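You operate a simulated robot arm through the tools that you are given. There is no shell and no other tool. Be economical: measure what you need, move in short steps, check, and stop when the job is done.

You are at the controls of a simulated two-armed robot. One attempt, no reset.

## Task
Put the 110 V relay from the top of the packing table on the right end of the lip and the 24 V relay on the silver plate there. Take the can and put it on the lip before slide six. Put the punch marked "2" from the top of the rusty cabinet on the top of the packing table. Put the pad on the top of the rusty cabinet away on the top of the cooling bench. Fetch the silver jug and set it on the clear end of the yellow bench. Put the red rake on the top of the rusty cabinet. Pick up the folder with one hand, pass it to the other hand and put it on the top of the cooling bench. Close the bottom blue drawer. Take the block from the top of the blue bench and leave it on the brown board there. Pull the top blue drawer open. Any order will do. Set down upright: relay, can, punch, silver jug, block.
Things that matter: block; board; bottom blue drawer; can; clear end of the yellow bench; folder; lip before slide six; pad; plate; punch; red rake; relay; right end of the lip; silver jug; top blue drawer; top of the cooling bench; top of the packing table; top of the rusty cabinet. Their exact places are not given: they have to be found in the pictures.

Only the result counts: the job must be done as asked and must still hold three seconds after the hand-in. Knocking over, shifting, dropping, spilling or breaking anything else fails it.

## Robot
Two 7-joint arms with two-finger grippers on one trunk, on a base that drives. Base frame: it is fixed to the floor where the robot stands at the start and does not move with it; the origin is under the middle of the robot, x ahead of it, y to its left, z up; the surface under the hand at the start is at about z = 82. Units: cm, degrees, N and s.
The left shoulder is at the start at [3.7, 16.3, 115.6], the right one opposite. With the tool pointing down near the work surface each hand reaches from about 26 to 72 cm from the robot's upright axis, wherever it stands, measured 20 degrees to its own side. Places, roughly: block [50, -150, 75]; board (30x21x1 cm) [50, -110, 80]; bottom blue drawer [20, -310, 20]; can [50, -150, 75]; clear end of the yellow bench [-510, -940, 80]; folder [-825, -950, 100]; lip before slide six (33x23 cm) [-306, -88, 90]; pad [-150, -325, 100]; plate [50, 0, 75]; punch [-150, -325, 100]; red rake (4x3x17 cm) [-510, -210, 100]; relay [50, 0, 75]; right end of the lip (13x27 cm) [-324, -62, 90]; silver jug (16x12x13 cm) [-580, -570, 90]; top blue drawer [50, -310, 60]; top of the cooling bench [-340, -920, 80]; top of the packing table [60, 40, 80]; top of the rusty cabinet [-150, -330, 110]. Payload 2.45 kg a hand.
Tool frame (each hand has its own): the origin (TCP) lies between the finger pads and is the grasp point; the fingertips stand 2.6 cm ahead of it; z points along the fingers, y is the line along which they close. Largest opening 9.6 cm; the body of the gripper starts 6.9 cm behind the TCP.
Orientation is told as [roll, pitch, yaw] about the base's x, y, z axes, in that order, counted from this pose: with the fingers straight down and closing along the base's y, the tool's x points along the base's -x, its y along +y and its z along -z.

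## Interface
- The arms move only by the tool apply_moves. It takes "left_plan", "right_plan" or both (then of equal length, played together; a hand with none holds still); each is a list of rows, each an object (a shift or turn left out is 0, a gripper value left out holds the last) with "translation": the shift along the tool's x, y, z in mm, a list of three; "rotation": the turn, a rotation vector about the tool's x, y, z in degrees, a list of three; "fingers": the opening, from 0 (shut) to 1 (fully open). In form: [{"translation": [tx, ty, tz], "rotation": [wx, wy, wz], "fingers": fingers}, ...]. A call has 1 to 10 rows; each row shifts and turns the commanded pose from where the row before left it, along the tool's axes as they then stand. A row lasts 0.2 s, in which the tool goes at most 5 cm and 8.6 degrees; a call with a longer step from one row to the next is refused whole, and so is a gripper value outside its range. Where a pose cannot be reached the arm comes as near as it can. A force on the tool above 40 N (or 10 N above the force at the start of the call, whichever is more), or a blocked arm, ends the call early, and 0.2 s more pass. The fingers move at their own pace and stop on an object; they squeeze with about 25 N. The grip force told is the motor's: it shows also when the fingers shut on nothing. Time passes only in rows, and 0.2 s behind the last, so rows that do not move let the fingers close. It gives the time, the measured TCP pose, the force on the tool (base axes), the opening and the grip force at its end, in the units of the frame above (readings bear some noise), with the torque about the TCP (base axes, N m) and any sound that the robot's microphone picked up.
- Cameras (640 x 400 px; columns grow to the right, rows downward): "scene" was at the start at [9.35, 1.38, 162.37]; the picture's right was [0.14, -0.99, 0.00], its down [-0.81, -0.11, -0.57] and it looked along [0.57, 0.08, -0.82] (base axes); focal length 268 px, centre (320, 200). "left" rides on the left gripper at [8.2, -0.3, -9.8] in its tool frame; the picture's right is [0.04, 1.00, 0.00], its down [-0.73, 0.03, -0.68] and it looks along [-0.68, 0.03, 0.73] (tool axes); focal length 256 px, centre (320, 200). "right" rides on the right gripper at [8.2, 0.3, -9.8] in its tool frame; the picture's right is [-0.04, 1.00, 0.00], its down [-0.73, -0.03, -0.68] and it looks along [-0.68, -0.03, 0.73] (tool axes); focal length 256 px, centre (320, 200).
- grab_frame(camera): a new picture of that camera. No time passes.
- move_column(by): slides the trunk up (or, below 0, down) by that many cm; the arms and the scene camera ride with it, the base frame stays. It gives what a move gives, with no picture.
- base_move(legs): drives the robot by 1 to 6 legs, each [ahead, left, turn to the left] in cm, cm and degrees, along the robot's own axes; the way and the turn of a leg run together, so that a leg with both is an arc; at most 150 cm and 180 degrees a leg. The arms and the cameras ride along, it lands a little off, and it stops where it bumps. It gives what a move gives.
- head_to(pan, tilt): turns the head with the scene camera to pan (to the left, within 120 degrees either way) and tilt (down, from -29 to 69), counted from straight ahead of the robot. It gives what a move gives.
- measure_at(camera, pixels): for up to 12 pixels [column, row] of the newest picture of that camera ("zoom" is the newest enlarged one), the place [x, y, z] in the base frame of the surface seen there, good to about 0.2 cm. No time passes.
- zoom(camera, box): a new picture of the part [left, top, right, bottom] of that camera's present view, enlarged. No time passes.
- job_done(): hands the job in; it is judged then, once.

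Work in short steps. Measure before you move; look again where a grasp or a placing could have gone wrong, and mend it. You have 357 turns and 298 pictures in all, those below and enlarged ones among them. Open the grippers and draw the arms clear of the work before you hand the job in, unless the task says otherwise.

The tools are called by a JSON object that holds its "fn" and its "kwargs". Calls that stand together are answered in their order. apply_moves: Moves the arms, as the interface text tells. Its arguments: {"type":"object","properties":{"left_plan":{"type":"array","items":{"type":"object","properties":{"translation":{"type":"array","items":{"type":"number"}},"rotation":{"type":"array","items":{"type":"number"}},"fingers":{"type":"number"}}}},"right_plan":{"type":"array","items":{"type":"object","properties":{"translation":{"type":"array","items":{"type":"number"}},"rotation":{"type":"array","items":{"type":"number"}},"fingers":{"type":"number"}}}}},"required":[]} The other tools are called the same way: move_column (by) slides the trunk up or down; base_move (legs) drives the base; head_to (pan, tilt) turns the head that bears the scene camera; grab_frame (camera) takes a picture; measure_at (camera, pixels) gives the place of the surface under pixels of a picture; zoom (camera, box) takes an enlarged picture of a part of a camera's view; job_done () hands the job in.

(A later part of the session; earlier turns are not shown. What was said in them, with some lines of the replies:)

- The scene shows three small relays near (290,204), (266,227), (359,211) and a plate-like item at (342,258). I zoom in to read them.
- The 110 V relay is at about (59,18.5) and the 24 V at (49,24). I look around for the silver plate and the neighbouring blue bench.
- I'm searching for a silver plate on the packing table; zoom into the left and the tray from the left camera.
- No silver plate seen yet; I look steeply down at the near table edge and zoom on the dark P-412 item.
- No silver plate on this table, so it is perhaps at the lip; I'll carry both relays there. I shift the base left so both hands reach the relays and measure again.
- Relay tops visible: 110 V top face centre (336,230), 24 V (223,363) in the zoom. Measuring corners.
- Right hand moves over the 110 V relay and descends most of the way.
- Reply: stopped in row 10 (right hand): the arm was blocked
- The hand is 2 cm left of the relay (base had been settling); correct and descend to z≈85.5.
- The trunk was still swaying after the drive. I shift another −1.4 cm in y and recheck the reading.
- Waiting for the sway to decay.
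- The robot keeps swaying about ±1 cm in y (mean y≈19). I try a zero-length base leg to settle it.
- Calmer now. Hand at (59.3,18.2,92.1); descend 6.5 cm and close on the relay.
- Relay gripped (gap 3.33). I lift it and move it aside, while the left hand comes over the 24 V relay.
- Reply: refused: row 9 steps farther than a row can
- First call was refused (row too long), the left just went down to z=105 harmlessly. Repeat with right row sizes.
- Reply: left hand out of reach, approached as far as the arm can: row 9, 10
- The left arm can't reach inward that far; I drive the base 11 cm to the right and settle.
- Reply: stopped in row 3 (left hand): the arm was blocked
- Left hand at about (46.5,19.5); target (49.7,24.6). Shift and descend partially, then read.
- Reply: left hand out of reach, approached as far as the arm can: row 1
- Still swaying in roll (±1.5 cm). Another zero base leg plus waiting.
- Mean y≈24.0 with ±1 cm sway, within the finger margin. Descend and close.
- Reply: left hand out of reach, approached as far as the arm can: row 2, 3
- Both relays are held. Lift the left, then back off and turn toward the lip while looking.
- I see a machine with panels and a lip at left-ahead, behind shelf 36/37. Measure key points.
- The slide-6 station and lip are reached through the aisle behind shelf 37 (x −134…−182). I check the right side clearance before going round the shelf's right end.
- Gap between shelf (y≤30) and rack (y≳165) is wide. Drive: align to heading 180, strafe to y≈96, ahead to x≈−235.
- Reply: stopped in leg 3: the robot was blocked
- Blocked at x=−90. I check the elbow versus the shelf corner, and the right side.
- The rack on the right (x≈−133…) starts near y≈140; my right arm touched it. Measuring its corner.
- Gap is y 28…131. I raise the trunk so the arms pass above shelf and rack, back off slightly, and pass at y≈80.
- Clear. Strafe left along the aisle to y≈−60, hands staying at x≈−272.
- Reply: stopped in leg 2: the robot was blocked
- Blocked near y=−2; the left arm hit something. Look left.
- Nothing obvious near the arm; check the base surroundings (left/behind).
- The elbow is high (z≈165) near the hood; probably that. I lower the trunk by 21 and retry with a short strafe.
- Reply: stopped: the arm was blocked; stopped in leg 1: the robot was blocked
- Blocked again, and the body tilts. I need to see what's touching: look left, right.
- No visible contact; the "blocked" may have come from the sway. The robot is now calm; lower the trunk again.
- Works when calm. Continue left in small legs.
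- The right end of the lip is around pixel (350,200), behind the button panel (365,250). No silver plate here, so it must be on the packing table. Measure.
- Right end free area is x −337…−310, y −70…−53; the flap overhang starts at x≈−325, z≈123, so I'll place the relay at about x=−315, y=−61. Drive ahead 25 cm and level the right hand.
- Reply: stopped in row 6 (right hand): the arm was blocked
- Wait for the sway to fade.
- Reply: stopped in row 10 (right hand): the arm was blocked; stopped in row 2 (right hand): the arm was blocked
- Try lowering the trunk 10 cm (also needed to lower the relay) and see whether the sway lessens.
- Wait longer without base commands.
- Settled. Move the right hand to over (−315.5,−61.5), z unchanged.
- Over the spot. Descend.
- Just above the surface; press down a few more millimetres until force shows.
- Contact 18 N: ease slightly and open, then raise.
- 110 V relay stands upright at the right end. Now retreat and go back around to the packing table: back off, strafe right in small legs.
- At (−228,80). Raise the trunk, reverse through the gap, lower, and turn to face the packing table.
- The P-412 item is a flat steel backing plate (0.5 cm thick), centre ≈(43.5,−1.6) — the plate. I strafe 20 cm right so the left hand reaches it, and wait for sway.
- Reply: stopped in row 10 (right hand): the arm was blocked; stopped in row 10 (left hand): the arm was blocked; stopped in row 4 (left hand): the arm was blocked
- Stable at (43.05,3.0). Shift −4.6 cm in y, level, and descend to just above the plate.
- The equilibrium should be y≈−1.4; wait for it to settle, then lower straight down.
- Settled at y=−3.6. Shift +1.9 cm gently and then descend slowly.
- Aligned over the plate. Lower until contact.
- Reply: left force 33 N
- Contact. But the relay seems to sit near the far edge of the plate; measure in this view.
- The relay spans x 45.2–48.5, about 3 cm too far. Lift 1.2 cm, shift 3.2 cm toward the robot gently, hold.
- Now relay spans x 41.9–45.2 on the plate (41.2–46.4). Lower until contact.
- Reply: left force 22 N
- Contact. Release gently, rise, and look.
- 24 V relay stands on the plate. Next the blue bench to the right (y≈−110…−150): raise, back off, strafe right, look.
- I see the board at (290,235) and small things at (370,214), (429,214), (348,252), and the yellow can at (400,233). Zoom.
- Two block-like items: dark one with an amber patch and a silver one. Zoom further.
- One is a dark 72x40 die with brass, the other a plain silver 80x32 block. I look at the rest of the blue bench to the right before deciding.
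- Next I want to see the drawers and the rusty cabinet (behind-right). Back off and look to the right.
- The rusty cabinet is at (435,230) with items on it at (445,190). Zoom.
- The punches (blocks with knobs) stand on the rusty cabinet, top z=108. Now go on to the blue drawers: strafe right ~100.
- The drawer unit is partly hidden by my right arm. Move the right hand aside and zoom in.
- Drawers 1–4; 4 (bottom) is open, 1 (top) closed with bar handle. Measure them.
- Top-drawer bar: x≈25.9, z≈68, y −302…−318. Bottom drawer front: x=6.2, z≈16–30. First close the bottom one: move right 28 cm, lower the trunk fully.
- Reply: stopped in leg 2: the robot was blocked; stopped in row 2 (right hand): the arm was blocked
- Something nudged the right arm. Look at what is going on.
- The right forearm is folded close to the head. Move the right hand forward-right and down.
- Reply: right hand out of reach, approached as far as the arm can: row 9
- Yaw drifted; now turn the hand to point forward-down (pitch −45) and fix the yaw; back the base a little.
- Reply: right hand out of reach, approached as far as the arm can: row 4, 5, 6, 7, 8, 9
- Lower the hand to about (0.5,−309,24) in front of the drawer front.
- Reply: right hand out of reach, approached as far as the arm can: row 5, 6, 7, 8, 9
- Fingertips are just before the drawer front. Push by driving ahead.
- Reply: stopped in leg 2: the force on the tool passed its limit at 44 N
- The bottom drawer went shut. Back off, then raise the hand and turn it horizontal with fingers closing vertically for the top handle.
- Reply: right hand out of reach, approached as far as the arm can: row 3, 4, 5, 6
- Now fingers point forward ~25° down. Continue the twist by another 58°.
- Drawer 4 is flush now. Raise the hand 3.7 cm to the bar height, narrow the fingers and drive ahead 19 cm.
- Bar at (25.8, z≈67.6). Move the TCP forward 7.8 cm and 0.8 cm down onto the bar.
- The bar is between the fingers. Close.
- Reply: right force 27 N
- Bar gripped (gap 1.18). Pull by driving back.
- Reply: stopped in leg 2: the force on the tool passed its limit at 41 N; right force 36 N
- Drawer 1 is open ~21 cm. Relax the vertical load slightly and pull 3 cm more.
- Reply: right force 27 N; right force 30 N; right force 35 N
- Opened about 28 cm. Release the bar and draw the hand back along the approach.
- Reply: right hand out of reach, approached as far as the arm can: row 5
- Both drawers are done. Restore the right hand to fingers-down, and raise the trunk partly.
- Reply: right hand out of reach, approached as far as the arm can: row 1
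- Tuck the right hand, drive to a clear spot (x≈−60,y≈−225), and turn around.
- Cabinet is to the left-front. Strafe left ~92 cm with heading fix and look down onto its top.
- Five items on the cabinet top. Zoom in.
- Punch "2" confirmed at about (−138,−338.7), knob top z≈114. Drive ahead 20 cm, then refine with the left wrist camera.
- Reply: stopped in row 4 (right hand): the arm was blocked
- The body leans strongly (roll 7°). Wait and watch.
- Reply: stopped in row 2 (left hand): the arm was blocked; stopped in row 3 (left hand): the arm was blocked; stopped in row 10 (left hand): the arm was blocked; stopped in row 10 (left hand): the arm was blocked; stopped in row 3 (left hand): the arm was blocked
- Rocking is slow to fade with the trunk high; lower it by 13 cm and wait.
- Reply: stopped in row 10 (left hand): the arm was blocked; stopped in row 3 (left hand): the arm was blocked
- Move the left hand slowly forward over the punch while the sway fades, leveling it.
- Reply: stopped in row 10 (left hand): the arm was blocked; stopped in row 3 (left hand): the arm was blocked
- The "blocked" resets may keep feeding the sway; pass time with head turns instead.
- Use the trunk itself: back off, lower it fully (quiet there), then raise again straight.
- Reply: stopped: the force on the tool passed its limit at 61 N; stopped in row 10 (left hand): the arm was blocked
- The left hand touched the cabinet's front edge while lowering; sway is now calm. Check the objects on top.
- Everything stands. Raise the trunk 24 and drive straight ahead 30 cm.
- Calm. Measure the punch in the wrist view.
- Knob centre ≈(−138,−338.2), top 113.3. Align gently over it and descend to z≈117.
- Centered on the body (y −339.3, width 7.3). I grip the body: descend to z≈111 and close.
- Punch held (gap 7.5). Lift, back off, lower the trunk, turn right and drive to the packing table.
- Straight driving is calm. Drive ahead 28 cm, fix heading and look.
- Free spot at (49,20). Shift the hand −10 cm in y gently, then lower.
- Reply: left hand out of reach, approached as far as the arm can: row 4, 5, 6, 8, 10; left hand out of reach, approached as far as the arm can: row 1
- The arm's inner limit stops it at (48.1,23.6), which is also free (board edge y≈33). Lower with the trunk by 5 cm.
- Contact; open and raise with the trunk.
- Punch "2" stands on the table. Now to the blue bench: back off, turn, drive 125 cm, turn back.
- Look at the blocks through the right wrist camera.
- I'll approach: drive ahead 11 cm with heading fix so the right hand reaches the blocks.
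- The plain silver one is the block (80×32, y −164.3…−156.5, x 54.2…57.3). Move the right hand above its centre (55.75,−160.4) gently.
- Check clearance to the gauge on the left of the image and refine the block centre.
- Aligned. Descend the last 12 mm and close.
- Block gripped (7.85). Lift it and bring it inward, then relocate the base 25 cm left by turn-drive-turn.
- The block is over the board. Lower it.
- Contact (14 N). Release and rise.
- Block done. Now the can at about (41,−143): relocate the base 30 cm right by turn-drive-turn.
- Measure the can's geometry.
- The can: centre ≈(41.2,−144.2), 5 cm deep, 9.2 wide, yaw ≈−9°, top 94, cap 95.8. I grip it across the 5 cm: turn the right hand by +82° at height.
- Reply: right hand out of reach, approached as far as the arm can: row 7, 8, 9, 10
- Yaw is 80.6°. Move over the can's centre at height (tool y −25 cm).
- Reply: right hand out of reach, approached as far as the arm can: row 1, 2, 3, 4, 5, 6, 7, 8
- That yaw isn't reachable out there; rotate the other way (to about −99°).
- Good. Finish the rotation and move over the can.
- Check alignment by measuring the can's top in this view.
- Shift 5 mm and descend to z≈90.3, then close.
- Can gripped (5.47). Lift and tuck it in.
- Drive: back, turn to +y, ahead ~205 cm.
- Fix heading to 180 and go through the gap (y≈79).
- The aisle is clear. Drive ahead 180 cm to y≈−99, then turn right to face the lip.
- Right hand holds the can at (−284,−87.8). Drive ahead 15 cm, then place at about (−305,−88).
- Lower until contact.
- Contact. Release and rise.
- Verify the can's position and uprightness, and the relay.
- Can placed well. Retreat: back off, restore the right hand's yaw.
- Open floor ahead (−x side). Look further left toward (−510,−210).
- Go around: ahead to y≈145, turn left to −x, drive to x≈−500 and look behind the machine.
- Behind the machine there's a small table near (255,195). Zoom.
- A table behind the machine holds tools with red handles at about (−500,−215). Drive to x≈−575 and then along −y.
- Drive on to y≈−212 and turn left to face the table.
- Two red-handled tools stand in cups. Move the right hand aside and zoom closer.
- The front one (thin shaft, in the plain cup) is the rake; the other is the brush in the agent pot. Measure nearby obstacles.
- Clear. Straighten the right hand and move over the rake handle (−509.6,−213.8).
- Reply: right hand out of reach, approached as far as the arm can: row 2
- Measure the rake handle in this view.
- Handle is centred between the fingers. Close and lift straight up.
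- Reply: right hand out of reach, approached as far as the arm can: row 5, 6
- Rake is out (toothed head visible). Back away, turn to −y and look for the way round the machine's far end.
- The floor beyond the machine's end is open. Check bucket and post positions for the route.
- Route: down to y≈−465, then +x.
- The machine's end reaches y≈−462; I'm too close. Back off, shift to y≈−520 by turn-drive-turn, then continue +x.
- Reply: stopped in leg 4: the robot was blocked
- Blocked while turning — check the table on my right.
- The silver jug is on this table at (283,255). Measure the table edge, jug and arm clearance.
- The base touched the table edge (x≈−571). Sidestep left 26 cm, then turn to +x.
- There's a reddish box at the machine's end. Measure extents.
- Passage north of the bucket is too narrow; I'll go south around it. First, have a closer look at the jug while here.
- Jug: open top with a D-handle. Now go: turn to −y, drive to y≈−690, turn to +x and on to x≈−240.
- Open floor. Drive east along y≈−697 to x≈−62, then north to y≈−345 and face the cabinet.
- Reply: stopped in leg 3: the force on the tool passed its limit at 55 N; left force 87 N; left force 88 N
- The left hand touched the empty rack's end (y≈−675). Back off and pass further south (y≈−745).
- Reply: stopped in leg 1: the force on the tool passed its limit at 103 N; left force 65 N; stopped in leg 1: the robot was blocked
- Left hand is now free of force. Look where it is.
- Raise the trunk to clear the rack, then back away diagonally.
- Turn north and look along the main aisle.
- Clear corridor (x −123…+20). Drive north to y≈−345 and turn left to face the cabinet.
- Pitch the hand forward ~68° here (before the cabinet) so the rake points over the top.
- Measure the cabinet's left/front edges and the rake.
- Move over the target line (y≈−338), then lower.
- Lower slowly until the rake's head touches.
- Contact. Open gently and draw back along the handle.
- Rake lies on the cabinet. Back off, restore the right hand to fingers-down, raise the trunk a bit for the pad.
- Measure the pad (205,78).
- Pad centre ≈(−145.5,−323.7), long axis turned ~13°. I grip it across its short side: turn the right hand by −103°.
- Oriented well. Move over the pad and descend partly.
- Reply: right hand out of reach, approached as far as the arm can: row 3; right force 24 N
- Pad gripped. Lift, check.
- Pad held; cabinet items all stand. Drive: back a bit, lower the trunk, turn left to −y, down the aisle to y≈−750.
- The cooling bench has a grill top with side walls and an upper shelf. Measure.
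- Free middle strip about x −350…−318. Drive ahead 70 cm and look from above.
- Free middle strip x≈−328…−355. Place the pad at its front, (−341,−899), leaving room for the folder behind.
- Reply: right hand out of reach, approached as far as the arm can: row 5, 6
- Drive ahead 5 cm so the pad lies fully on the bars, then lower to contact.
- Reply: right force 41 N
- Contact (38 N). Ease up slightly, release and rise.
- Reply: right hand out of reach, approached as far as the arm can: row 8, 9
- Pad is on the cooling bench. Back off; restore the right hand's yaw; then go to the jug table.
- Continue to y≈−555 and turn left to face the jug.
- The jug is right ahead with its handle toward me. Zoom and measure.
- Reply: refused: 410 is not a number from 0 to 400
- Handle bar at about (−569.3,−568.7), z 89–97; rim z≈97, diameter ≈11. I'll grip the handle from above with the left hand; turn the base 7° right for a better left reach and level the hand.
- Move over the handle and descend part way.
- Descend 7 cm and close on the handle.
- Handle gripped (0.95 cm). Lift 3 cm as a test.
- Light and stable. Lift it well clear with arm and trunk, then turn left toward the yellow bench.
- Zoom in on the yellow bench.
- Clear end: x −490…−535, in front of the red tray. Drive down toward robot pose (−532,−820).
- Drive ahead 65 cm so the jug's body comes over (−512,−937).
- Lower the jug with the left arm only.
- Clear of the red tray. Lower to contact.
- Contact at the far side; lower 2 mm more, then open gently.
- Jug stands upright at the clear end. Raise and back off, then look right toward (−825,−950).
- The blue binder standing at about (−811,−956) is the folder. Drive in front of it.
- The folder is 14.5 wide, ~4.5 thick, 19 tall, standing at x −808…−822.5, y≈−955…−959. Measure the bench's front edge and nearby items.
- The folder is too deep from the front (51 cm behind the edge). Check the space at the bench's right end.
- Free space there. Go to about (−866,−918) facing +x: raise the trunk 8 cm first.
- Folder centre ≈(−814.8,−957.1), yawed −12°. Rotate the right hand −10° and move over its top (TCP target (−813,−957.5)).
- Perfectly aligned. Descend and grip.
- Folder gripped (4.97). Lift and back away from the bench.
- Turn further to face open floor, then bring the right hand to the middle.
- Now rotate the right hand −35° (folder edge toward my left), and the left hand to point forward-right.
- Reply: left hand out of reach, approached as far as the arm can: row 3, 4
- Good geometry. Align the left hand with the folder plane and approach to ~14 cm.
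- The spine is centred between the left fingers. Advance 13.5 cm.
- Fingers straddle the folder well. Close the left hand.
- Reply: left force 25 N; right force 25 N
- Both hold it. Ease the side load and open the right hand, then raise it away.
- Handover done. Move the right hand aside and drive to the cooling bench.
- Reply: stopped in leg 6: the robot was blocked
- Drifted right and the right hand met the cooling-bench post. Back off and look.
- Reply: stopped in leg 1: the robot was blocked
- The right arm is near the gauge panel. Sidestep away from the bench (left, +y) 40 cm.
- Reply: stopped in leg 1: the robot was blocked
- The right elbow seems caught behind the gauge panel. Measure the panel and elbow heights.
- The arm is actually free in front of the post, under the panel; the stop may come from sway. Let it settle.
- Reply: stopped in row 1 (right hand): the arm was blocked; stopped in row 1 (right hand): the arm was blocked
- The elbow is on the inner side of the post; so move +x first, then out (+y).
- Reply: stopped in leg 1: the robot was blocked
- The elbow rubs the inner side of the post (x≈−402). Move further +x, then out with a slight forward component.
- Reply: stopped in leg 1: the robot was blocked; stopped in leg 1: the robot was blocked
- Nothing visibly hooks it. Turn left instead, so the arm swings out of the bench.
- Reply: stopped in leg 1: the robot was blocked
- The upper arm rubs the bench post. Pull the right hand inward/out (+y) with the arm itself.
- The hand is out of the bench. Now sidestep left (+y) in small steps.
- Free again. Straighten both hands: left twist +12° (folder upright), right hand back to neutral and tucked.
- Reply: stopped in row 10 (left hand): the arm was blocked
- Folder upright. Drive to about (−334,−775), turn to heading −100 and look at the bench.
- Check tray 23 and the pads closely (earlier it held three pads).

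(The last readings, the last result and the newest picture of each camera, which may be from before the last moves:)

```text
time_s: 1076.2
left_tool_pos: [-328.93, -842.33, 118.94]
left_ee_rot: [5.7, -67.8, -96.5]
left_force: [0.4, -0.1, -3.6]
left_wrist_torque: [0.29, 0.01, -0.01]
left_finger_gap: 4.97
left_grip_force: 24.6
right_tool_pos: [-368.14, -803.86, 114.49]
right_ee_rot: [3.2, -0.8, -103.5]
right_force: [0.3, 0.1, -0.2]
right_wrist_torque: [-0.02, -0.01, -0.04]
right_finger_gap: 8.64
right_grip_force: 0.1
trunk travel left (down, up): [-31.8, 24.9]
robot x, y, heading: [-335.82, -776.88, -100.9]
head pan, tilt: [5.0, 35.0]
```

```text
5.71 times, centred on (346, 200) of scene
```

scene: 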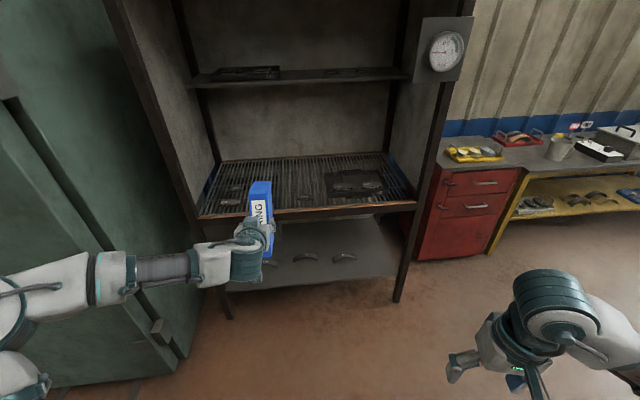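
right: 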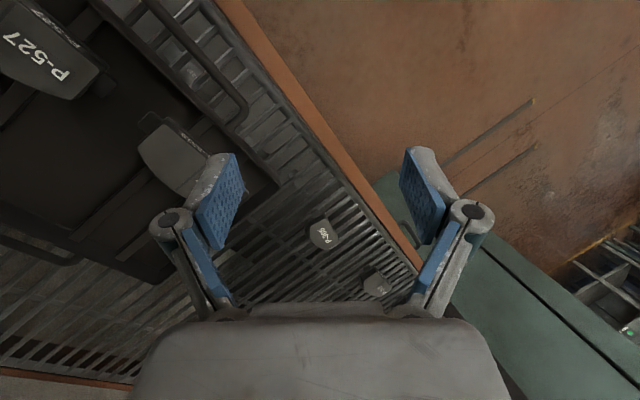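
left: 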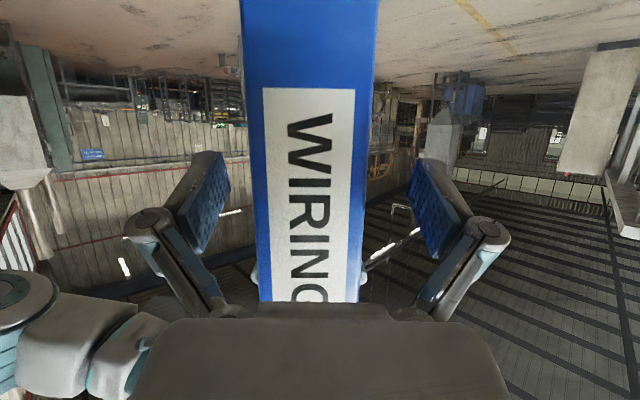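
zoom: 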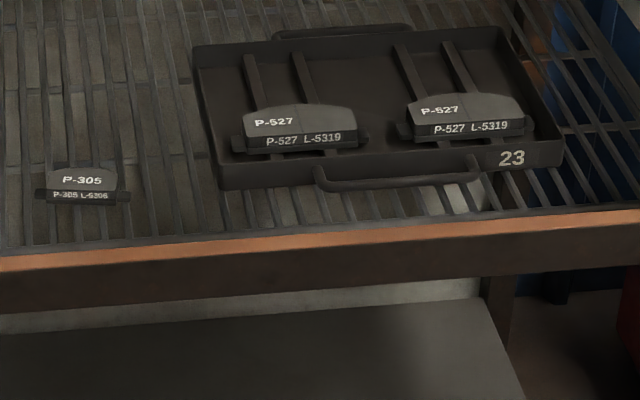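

All intact. Drive in toward the bench so the folder comes over (−334.5,−921).

{"fn": "base_move", "kwargs": {"legs": [[40, 5, 0]]}}

{"fn": "base_move", "kwargs": {"legs": [[24, 3, 0]]}}

{"fn": "head_to", "kwargs": {"pan": 5, "tilt": 45}}

{"fn": "grab_frame", "kwargs": {"camera": "scene"}}

```text
time_s: 1078.6
left_tool_pos: [-329.66, -882.47, 118.58]
left_ee_rot: [2.8, -67.7, -94.1]
left_force: [0.2, 1.0, -3.0]
left_wrist_torque: [0.24, 0.03, 0.0]
left_finger_gap: 4.97
left_grip_force: 24.7
right_tool_pos: [-368.38, -843.67, 115.0]
right_ee_rot: [2.0, -0.8, -103.8]
right_force: [0.0, -0.9, 0.1]
right_wrist_torque: [-0.01, -0.03, -0.03]
right_finger_gap: 8.64
right_grip_force: 0.0
trunk travel left (down, up): [-31.8, 24.9]
robot x, y, heading: [-338.08, -816.72, -101.7]
head pan, tilt: [5.0, 35.0]
```

```text
time_s: 1080.4
left_tool_pos: [-331.6, -906.11, 119.0]
left_ee_rot: [4.1, -67.8, -94.9]
left_force: [-0.2, 0.0, -2.7]
left_wrist_torque: [0.26, 0.04, 0.0]
left_finger_gap: 4.99
left_grip_force: 25.1
right_tool_pos: [-370.74, -867.72, 114.99]
right_ee_rot: [2.6, -1.0, -103.4]
right_force: [0.2, -0.7, -0.3]
right_wrist_torque: [0.03, -0.02, -0.01]
right_finger_gap: 8.64
right_grip_force: 0.1
trunk travel left (down, up): [-31.8, 24.9]
robot x, y, heading: [-339.7, -840.35, -100.7]
head pan, tilt: [5.0, 35.0]
```

```text
time_s: 1081.2
left_tool_pos: [-329.69, -906.28, 118.92]
left_ee_rot: [2.4, -68.0, -93.4]
left_force: [2.0, 0.1, -4.0]
left_wrist_torque: [0.29, 0.0, -0.05]
left_finger_gap: 5.01
left_grip_force: 25.7
right_tool_pos: [-369.03, -868.01, 115.24]
right_ee_rot: [2.0, -1.1, -103.0]
right_force: [1.2, -1.2, 0.3]
right_wrist_torque: [0.06, 0.09, 0.03]
right_finger_gap: 8.65
right_grip_force: 0.0
trunk travel left (down, up): [-31.8, 24.9]
robot x, y, heading: [-338.97, -840.39, -100.5]
head pan, tilt: [5.0, 45.0]
```

```text
82 pictures are left
```

scene: 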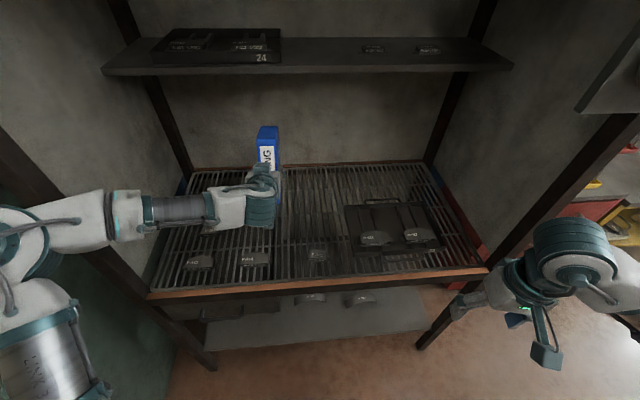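

{"fn": "measure_at", "kwargs": {"camera": "scene", "pixels": [[20, 230], [5, 290], [75, 220], [120, 215], [60, 180], [40, 170], [100, 285], [600, 240], [560, 260], [500, 270], [630, 130]]}}

```text
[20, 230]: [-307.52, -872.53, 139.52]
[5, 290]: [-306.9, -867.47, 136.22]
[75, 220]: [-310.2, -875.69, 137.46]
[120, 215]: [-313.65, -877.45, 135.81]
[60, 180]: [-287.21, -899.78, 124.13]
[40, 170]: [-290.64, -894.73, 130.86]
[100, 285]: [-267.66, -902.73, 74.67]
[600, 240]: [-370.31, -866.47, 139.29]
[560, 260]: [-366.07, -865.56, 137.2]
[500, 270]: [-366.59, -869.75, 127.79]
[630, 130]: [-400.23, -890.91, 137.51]
```

Extend the left arm 13 cm deeper and 4 cm to the right, gently.

{"fn": "apply_moves", "kwargs": {"left_plan": [{"translation": [-4, -3, 10]}, {"translation": [-8, -7, 20]}, {"translation": [-10, -8, 25]}, {"translation": [-10, -8, 25]}, {"translation": [-9, -7, 22]}, {"translation": [-5, -4, 13]}, {"translation": [-3, -2, 6]}, {}, {}]}}

{"fn": "apply_moves", "kwargs": {"left_plan": [{}, {}, {}, {}, {}]}}

{"fn": "grab_frame", "kwargs": {"camera": "scene"}}

```text
time_s: 1083.2
left_tool_pos: [-334.09, -916.31, 119.14]
left_ee_rot: [6.3, -68.1, -97.1]
left_force: [-0.5, 0.3, -3.7]
left_wrist_torque: [0.26, 0.02, 0.0]
left_finger_gap: 5.0
left_grip_force: 25.3
left hand out of reach, approached as far as the arm can: row 4, 5, 6, 7
right_tool_pos: [-372.64, -867.17, 114.64]
right_ee_rot: [3.4, -1.1, -103.6]
right_force: [-0.9, 0.1, -0.1]
right_wrist_torque: [-0.01, 0.04, 0.02]
right_finger_gap: 8.63
right_grip_force: 0.1
trunk travel left (down, up): [-31.8, 24.9]
robot x, y, heading: [-340.08, -841.05, -100.8]
head pan, tilt: [5.0, 45.0]
```

```text
time_s: 1084.3
left_tool_pos: [-335.64, -916.06, 119.31]
left_ee_rot: [8.1, -68.0, -99.0]
left_force: [-2.1, 0.2, -3.9]
left_wrist_torque: [0.26, -0.02, 0.06]
left_finger_gap: 4.97
left_grip_force: 25.0
right_tool_pos: [-374.12, -866.96, 114.24]
right_ee_rot: [4.1, -1.1, -103.6]
right_force: [-0.4, 1.2, 0.9]
right_wrist_torque: [-0.02, -0.05, -0.01]
right_finger_gap: 8.64
right_grip_force: 0.0
trunk travel left (down, up): [-31.8, 24.9]
robot x, y, heading: [-340.05, -840.51, -100.7]
head pan, tilt: [5.0, 45.0]
```

```text
81 pictures are left
```

scene: 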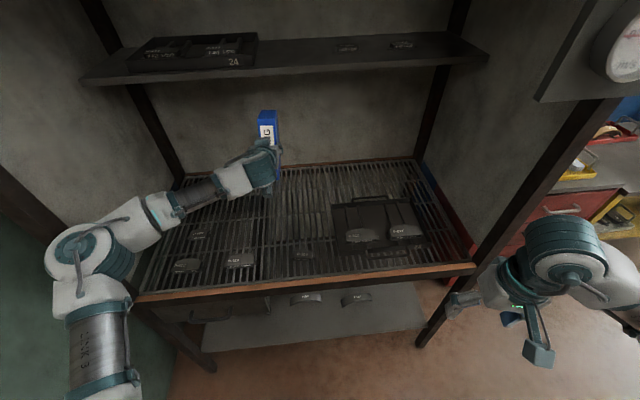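

Deep enough (folder y −913…−927). Let the sway settle, then lower with the trunk.

{"fn": "apply_moves", "kwargs": {"left_plan": [{}, {}, {}, {}, {}, {}, {}, {}, {}, {}]}}

{"fn": "move_column", "kwargs": {"by": -17}}

{"fn": "apply_moves", "kwargs": {"left_plan": [{}, {}, {}, {}, {}, {}]}}

{"fn": "grab_frame", "kwargs": {"camera": "scene"}}

{"fn": "grab_frame", "kwargs": {"camera": "left"}}

```text
time_s: 1086.8
left_tool_pos: [-333.87, -915.87, 119.45]
left_ee_rot: [7.3, -68.3, -97.8]
left_force: [-1.1, -0.1, -3.9]
left_wrist_torque: [0.27, 0.01, 0.03]
left_finger_gap: 4.98
left_grip_force: 25.1
right_tool_pos: [-372.59, -866.7, 114.69]
right_ee_rot: [3.8, -1.3, -103.4]
right_force: [-0.4, 0.1, 0.8]
right_wrist_torque: [-0.04, -0.02, -0.01]
right_finger_gap: 8.64
right_grip_force: 0.3
trunk travel left (down, up): [-31.8, 24.9]
robot x, y, heading: [-339.5, -841.13, -100.7]
head pan, tilt: [5.0, 45.0]
stopped in row 10 (left hand): the arm was blocked; the commanded pose is now the measured one
```

```text
time_s: 1088.7
left_tool_pos: [-334.77, -915.74, 102.82]
left_ee_rot: [8.1, -68.3, -98.9]
left_force: [-2.5, 0.0, -2.7]
left_wrist_torque: [0.28, -0.03, 0.1]
left_finger_gap: 4.95
left_grip_force: 24.7
right_tool_pos: [-373.49, -866.66, 97.45]
right_ee_rot: [4.2, -1.3, -103.3]
right_force: [-1.1, 0.2, 0.7]
right_wrist_torque: [-0.04, -0.04, -0.01]
right_finger_gap: 8.63
right_grip_force: 0.0
trunk travel left (down, up): [-14.8, 41.9]
robot x, y, heading: [-340.03, -840.62, -100.6]
head pan, tilt: [5.0, 45.0]
```

```text
time_s: 1090.1
left_tool_pos: [-332.74, -916.16, 102.39]
left_ee_rot: [5.9, -68.1, -96.5]
left_force: [-0.2, 0.0, -3.0]
left_wrist_torque: [0.3, -0.02, 0.01]
left_finger_gap: 4.97
left_grip_force: 25.1
right_tool_pos: [-371.62, -867.0, 97.86]
right_ee_rot: [3.3, -1.3, -103.2]
right_force: [0.1, -0.3, -0.3]
right_wrist_torque: [-0.01, -0.01, 0.02]
right_finger_gap: 8.64
right_grip_force: 0.0
trunk travel left (down, up): [-14.8, 41.9]
robot x, y, heading: [-339.66, -840.5, -100.6]
head pan, tilt: [5.0, 45.0]
```

```text
80 pictures are left
```

scene: 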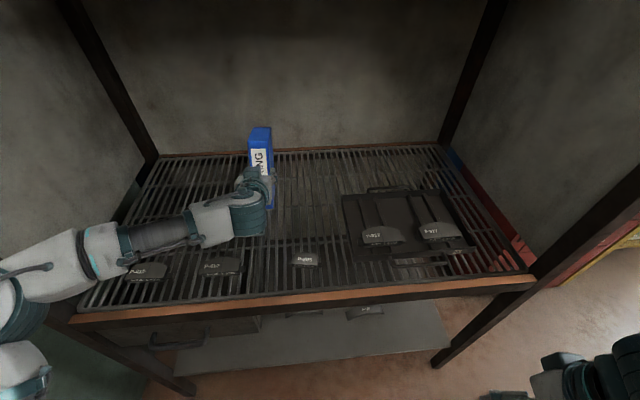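

```text
79 pictures are left
```

left: 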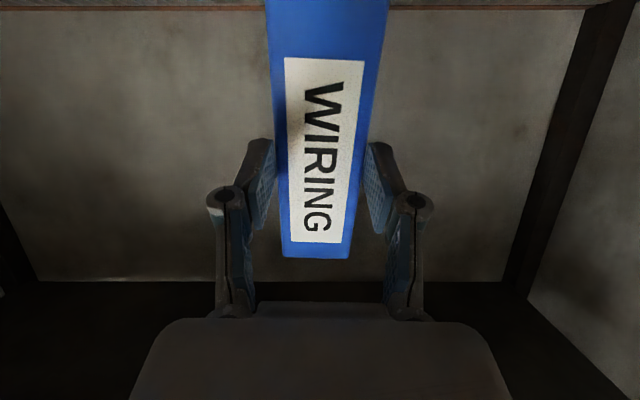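

Clear below. Lower 6 cm more.

{"fn": "move_column", "kwargs": {"by": -6}}

{"fn": "measure_at", "kwargs": {"camera": "scene", "pixels": [[262, 185], [250, 140], [258, 165]]}}

```text
time_s: 1091.1
left_tool_pos: [-333.75, -915.94, 96.11]
left_ee_rot: [7.1, -67.9, -97.6]
left_force: [-0.1, 0.4, -3.0]
left_wrist_torque: [0.26, -0.03, 0.04]
left_finger_gap: 4.99
left_grip_force: 25.3
right_tool_pos: [-372.45, -866.88, 91.72]
right_ee_rot: [3.7, -1.2, -103.3]
right_force: [0.2, 0.0, 0.1]
right_wrist_torque: [0.0, -0.01, -0.02]
right_finger_gap: 8.64
right_grip_force: 0.0
trunk travel left (down, up): [-8.8, 47.9]
robot x, y, heading: [-339.58, -840.81, -100.6]
head pan, tilt: [5.0, 45.0]
```

```text
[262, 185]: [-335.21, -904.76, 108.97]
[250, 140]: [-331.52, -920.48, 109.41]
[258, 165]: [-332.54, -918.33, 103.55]
```

{"fn": "move_column", "kwargs": {"by": -1.2}}

{"fn": "apply_moves", "kwargs": {"left_plan": [{}]}}

```text
time_s: 1091.7
left_tool_pos: [-332.82, -916.04, 95.34]
left_ee_rot: [6.3, -68.5, -96.7]
left_force: [2.7, -3.4, 14.4]
left_wrist_torque: [-0.63, 0.19, -0.05]
left_finger_gap: 5.01
left_grip_force: 25.1
right_tool_pos: [-371.64, -866.91, 90.69]
right_ee_rot: [3.4, -1.4, -103.2]
right_force: [-1.1, 0.1, 0.0]
right_wrist_torque: [-0.02, -0.01, -0.03]
right_finger_gap: 8.63
right_grip_force: 0.1
trunk travel left (down, up): [-7.6, 49.1]
robot x, y, heading: [-339.27, -840.43, -100.4]
head pan, tilt: [5.0, 45.0]
```

```text
time_s: 1092.1
left_tool_pos: [-332.7, -915.96, 95.41]
left_ee_rot: [6.1, -68.5, -96.5]
left_force: [3.6, -4.4, 17.5]
left_wrist_torque: [-0.52, 0.12, 0.15]
left_finger_gap: 4.99
left_grip_force: 24.8
right_tool_pos: [-371.67, -866.84, 90.61]
right_ee_rot: [3.5, -1.3, -103.2]
right_force: [-0.4, 0.0, 0.3]
right_wrist_torque: [0.02, 0.0, -0.02]
right_finger_gap: 8.68
right_grip_force: 0.0
trunk travel left (down, up): [-7.6, 49.1]
robot x, y, heading: [-339.2, -840.88, -100.4]
head pan, tilt: [5.0, 45.0]
```

Contact centred under the folder. Open the left fingers gently.

{"fn": "apply_moves", "kwargs": {"left_plan": [{"fingers": 0.6}, {"fingers": 0.75}, {}, {}]}}

{"fn": "grab_frame", "kwargs": {"camera": "left"}}

{"fn": "grab_frame", "kwargs": {"camera": "scene"}}

```text
time_s: 1093.1
left_tool_pos: [-332.96, -916.04, 95.19]
left_ee_rot: [6.2, -68.2, -96.9]
left_force: [-0.2, -0.4, 0.2]
left_wrist_torque: [0.03, 0.03, 0.03]
left_finger_gap: 7.2
left_grip_force: 0.1
right_tool_pos: [-371.8, -867.04, 90.59]
right_ee_rot: [3.5, -1.2, -103.1]
right_force: [0.1, 0.5, 0.4]
right_wrist_torque: [0.02, 0.01, -0.02]
right_finger_gap: 8.64
right_grip_force: 0.1
trunk travel left (down, up): [-7.6, 49.1]
robot x, y, heading: [-339.45, -840.6, -100.4]
head pan, tilt: [5.0, 45.0]
```

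```text
78 pictures are left
```

left: 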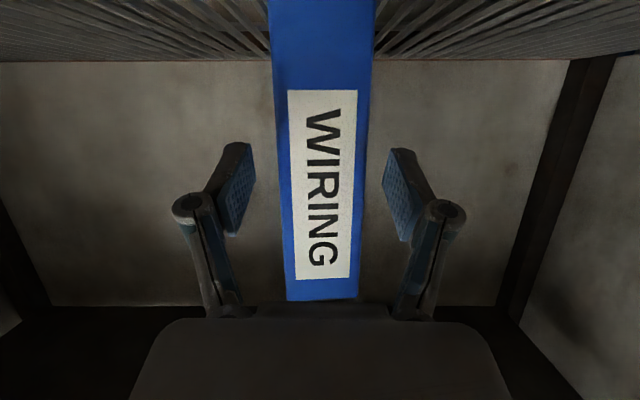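

```text
77 pictures are left
```

scene: 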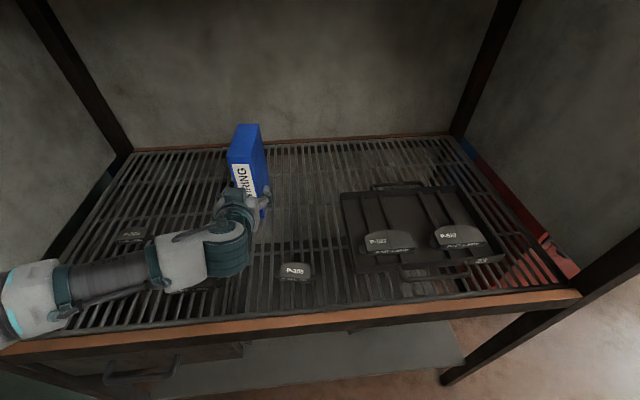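

The folder stands by itself. Withdraw the left hand straight back along its pointing direction, then back the base.

{"fn": "apply_moves", "kwargs": {"left_plan": [{"translation": [4, 0, -10]}, {"translation": [8, 0, -20]}, {"translation": [11, 0, -28]}, {"translation": [11, 0, -28]}, {"translation": [8, 0, -20]}, {}]}}

{"fn": "grab_frame", "kwargs": {"camera": "left"}}

```text
time_s: 1094.5
left_tool_pos: [-332.83, -904.58, 95.21]
left_ee_rot: [6.2, -68.3, -96.8]
left_force: [0.3, 0.0, 0.4]
left_wrist_torque: [0.01, -0.01, 0.02]
left_finger_gap: 7.2
left_grip_force: 0.2
right_tool_pos: [-371.84, -866.98, 90.61]
right_ee_rot: [3.5, -1.2, -103.2]
right_force: [-0.3, 0.6, 0.1]
right_wrist_torque: [0.0, 0.0, 0.01]
right_finger_gap: 8.63
right_grip_force: 0.0
trunk travel left (down, up): [-7.6, 49.1]
robot x, y, heading: [-339.44, -840.7, -100.5]
head pan, tilt: [5.0, 45.0]
```

```text
76 pictures are left
```

left: 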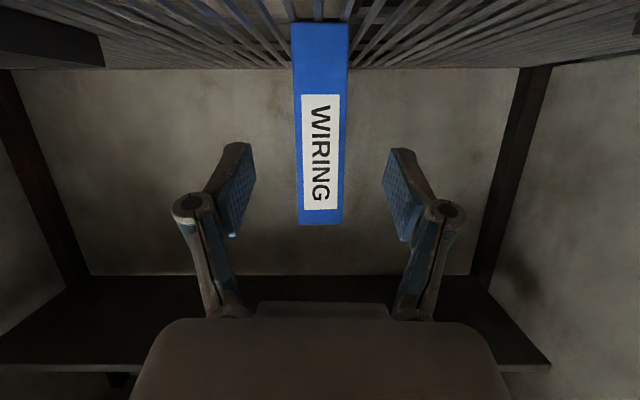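

Clear. Raise the trunk and back away, then view the bench.

{"fn": "move_column", "kwargs": {"by": 18}}

{"fn": "base_move", "kwargs": {"legs": [[-30, 0, 0], [-40, 0, 0]]}}

{"fn": "head_to", "kwargs": {"pan": 8, "tilt": 35}}

{"fn": "zoom", "kwargs": {"camera": "scene", "box": [180, 100, 500, 300]}}

```text
time_s: 1096.5
left_tool_pos: [-332.74, -904.74, 113.1]
left_ee_rot: [6.2, -68.1, -97.0]
left_force: [0.4, 0.7, 0.3]
left_wrist_torque: [-0.03, -0.02, 0.0]
left_finger_gap: 7.21
left_grip_force: 0.1
right_tool_pos: [-371.86, -867.07, 108.62]
right_ee_rot: [3.4, -1.3, -103.2]
right_force: [-0.2, 0.3, 0.3]
right_wrist_torque: [0.02, 0.01, -0.03]
right_finger_gap: 8.64
right_grip_force: 0.0
trunk travel left (down, up): [-25.6, 31.1]
robot x, y, heading: [-339.42, -840.98, -100.8]
head pan, tilt: [5.0, 45.0]
```

```text
time_s: 1100.6
left_tool_pos: [-319.79, -836.29, 113.13]
left_ee_rot: [6.2, -68.3, -96.9]
left_force: [0.1, 0.2, 0.7]
left_wrist_torque: [-0.01, 0.0, -0.01]
left_finger_gap: 7.17
left_grip_force: 0.0
right_tool_pos: [-358.91, -798.55, 108.58]
right_ee_rot: [3.4, -1.3, -103.2]
right_force: [-0.8, -0.3, 0.2]
right_wrist_torque: [-0.05, 0.01, 0.0]
right_finger_gap: 8.63
right_grip_force: 0.1
trunk travel left (down, up): [-25.6, 31.1]
robot x, y, heading: [-326.16, -772.36, -100.7]
head pan, tilt: [5.0, 45.0]
```

```text
time_s: 1101.3
left_tool_pos: [-319.78, -835.91, 113.47]
left_ee_rot: [6.1, -68.5, -96.8]
left_force: [0.4, 0.1, -0.2]
left_wrist_torque: [0.0, 0.01, 0.01]
left_finger_gap: 7.2
left_grip_force: 0.1
right_tool_pos: [-358.9, -798.15, 108.78]
right_ee_rot: [3.5, -1.5, -103.2]
right_force: [0.3, 0.7, -0.4]
right_wrist_torque: [0.04, 0.03, 0.05]
right_finger_gap: 8.64
right_grip_force: 0.1
trunk travel left (down, up): [-25.6, 31.1]
robot x, y, heading: [-326.28, -772.29, -100.8]
head pan, tilt: [8.0, 35.0]
```

```text
2.00 times, centred on (340, 200) of scene
```

zoom: 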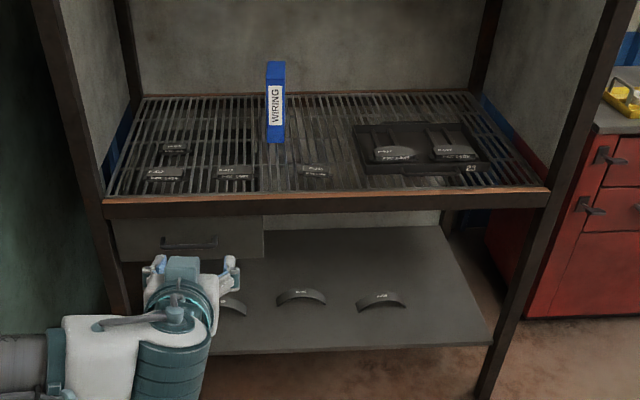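

All placements are done, both hands are empty and clear of the work, and the last view shows folder and pad on the cooling bench. I hand in.

{"fn": "job_done", "kwargs": {}}

```text
The job is handed in.
```

I carried out every item in the task and handed the job in, but two of my choices of object were judgement calls and could be wrong.

- **Silver plate:** I saw no plainly silver plate on the packing table or the lip. I stood the 24 V relay on the flat steel backing plate marked P-412 on the packing table.
- **Block:** the blue bench held two block-shaped pieces. I took the plain silver one marked "80 x 32" and left the dark one with the brass inset ("72 x 40") where it was.

The arms also bumped fixtures a few times on the way: the rusty cabinet's front edge, the end of an empty rack, the jug table and the cooling bench's post. In the pictures I took afterwards I saw nothing fallen or out of place.
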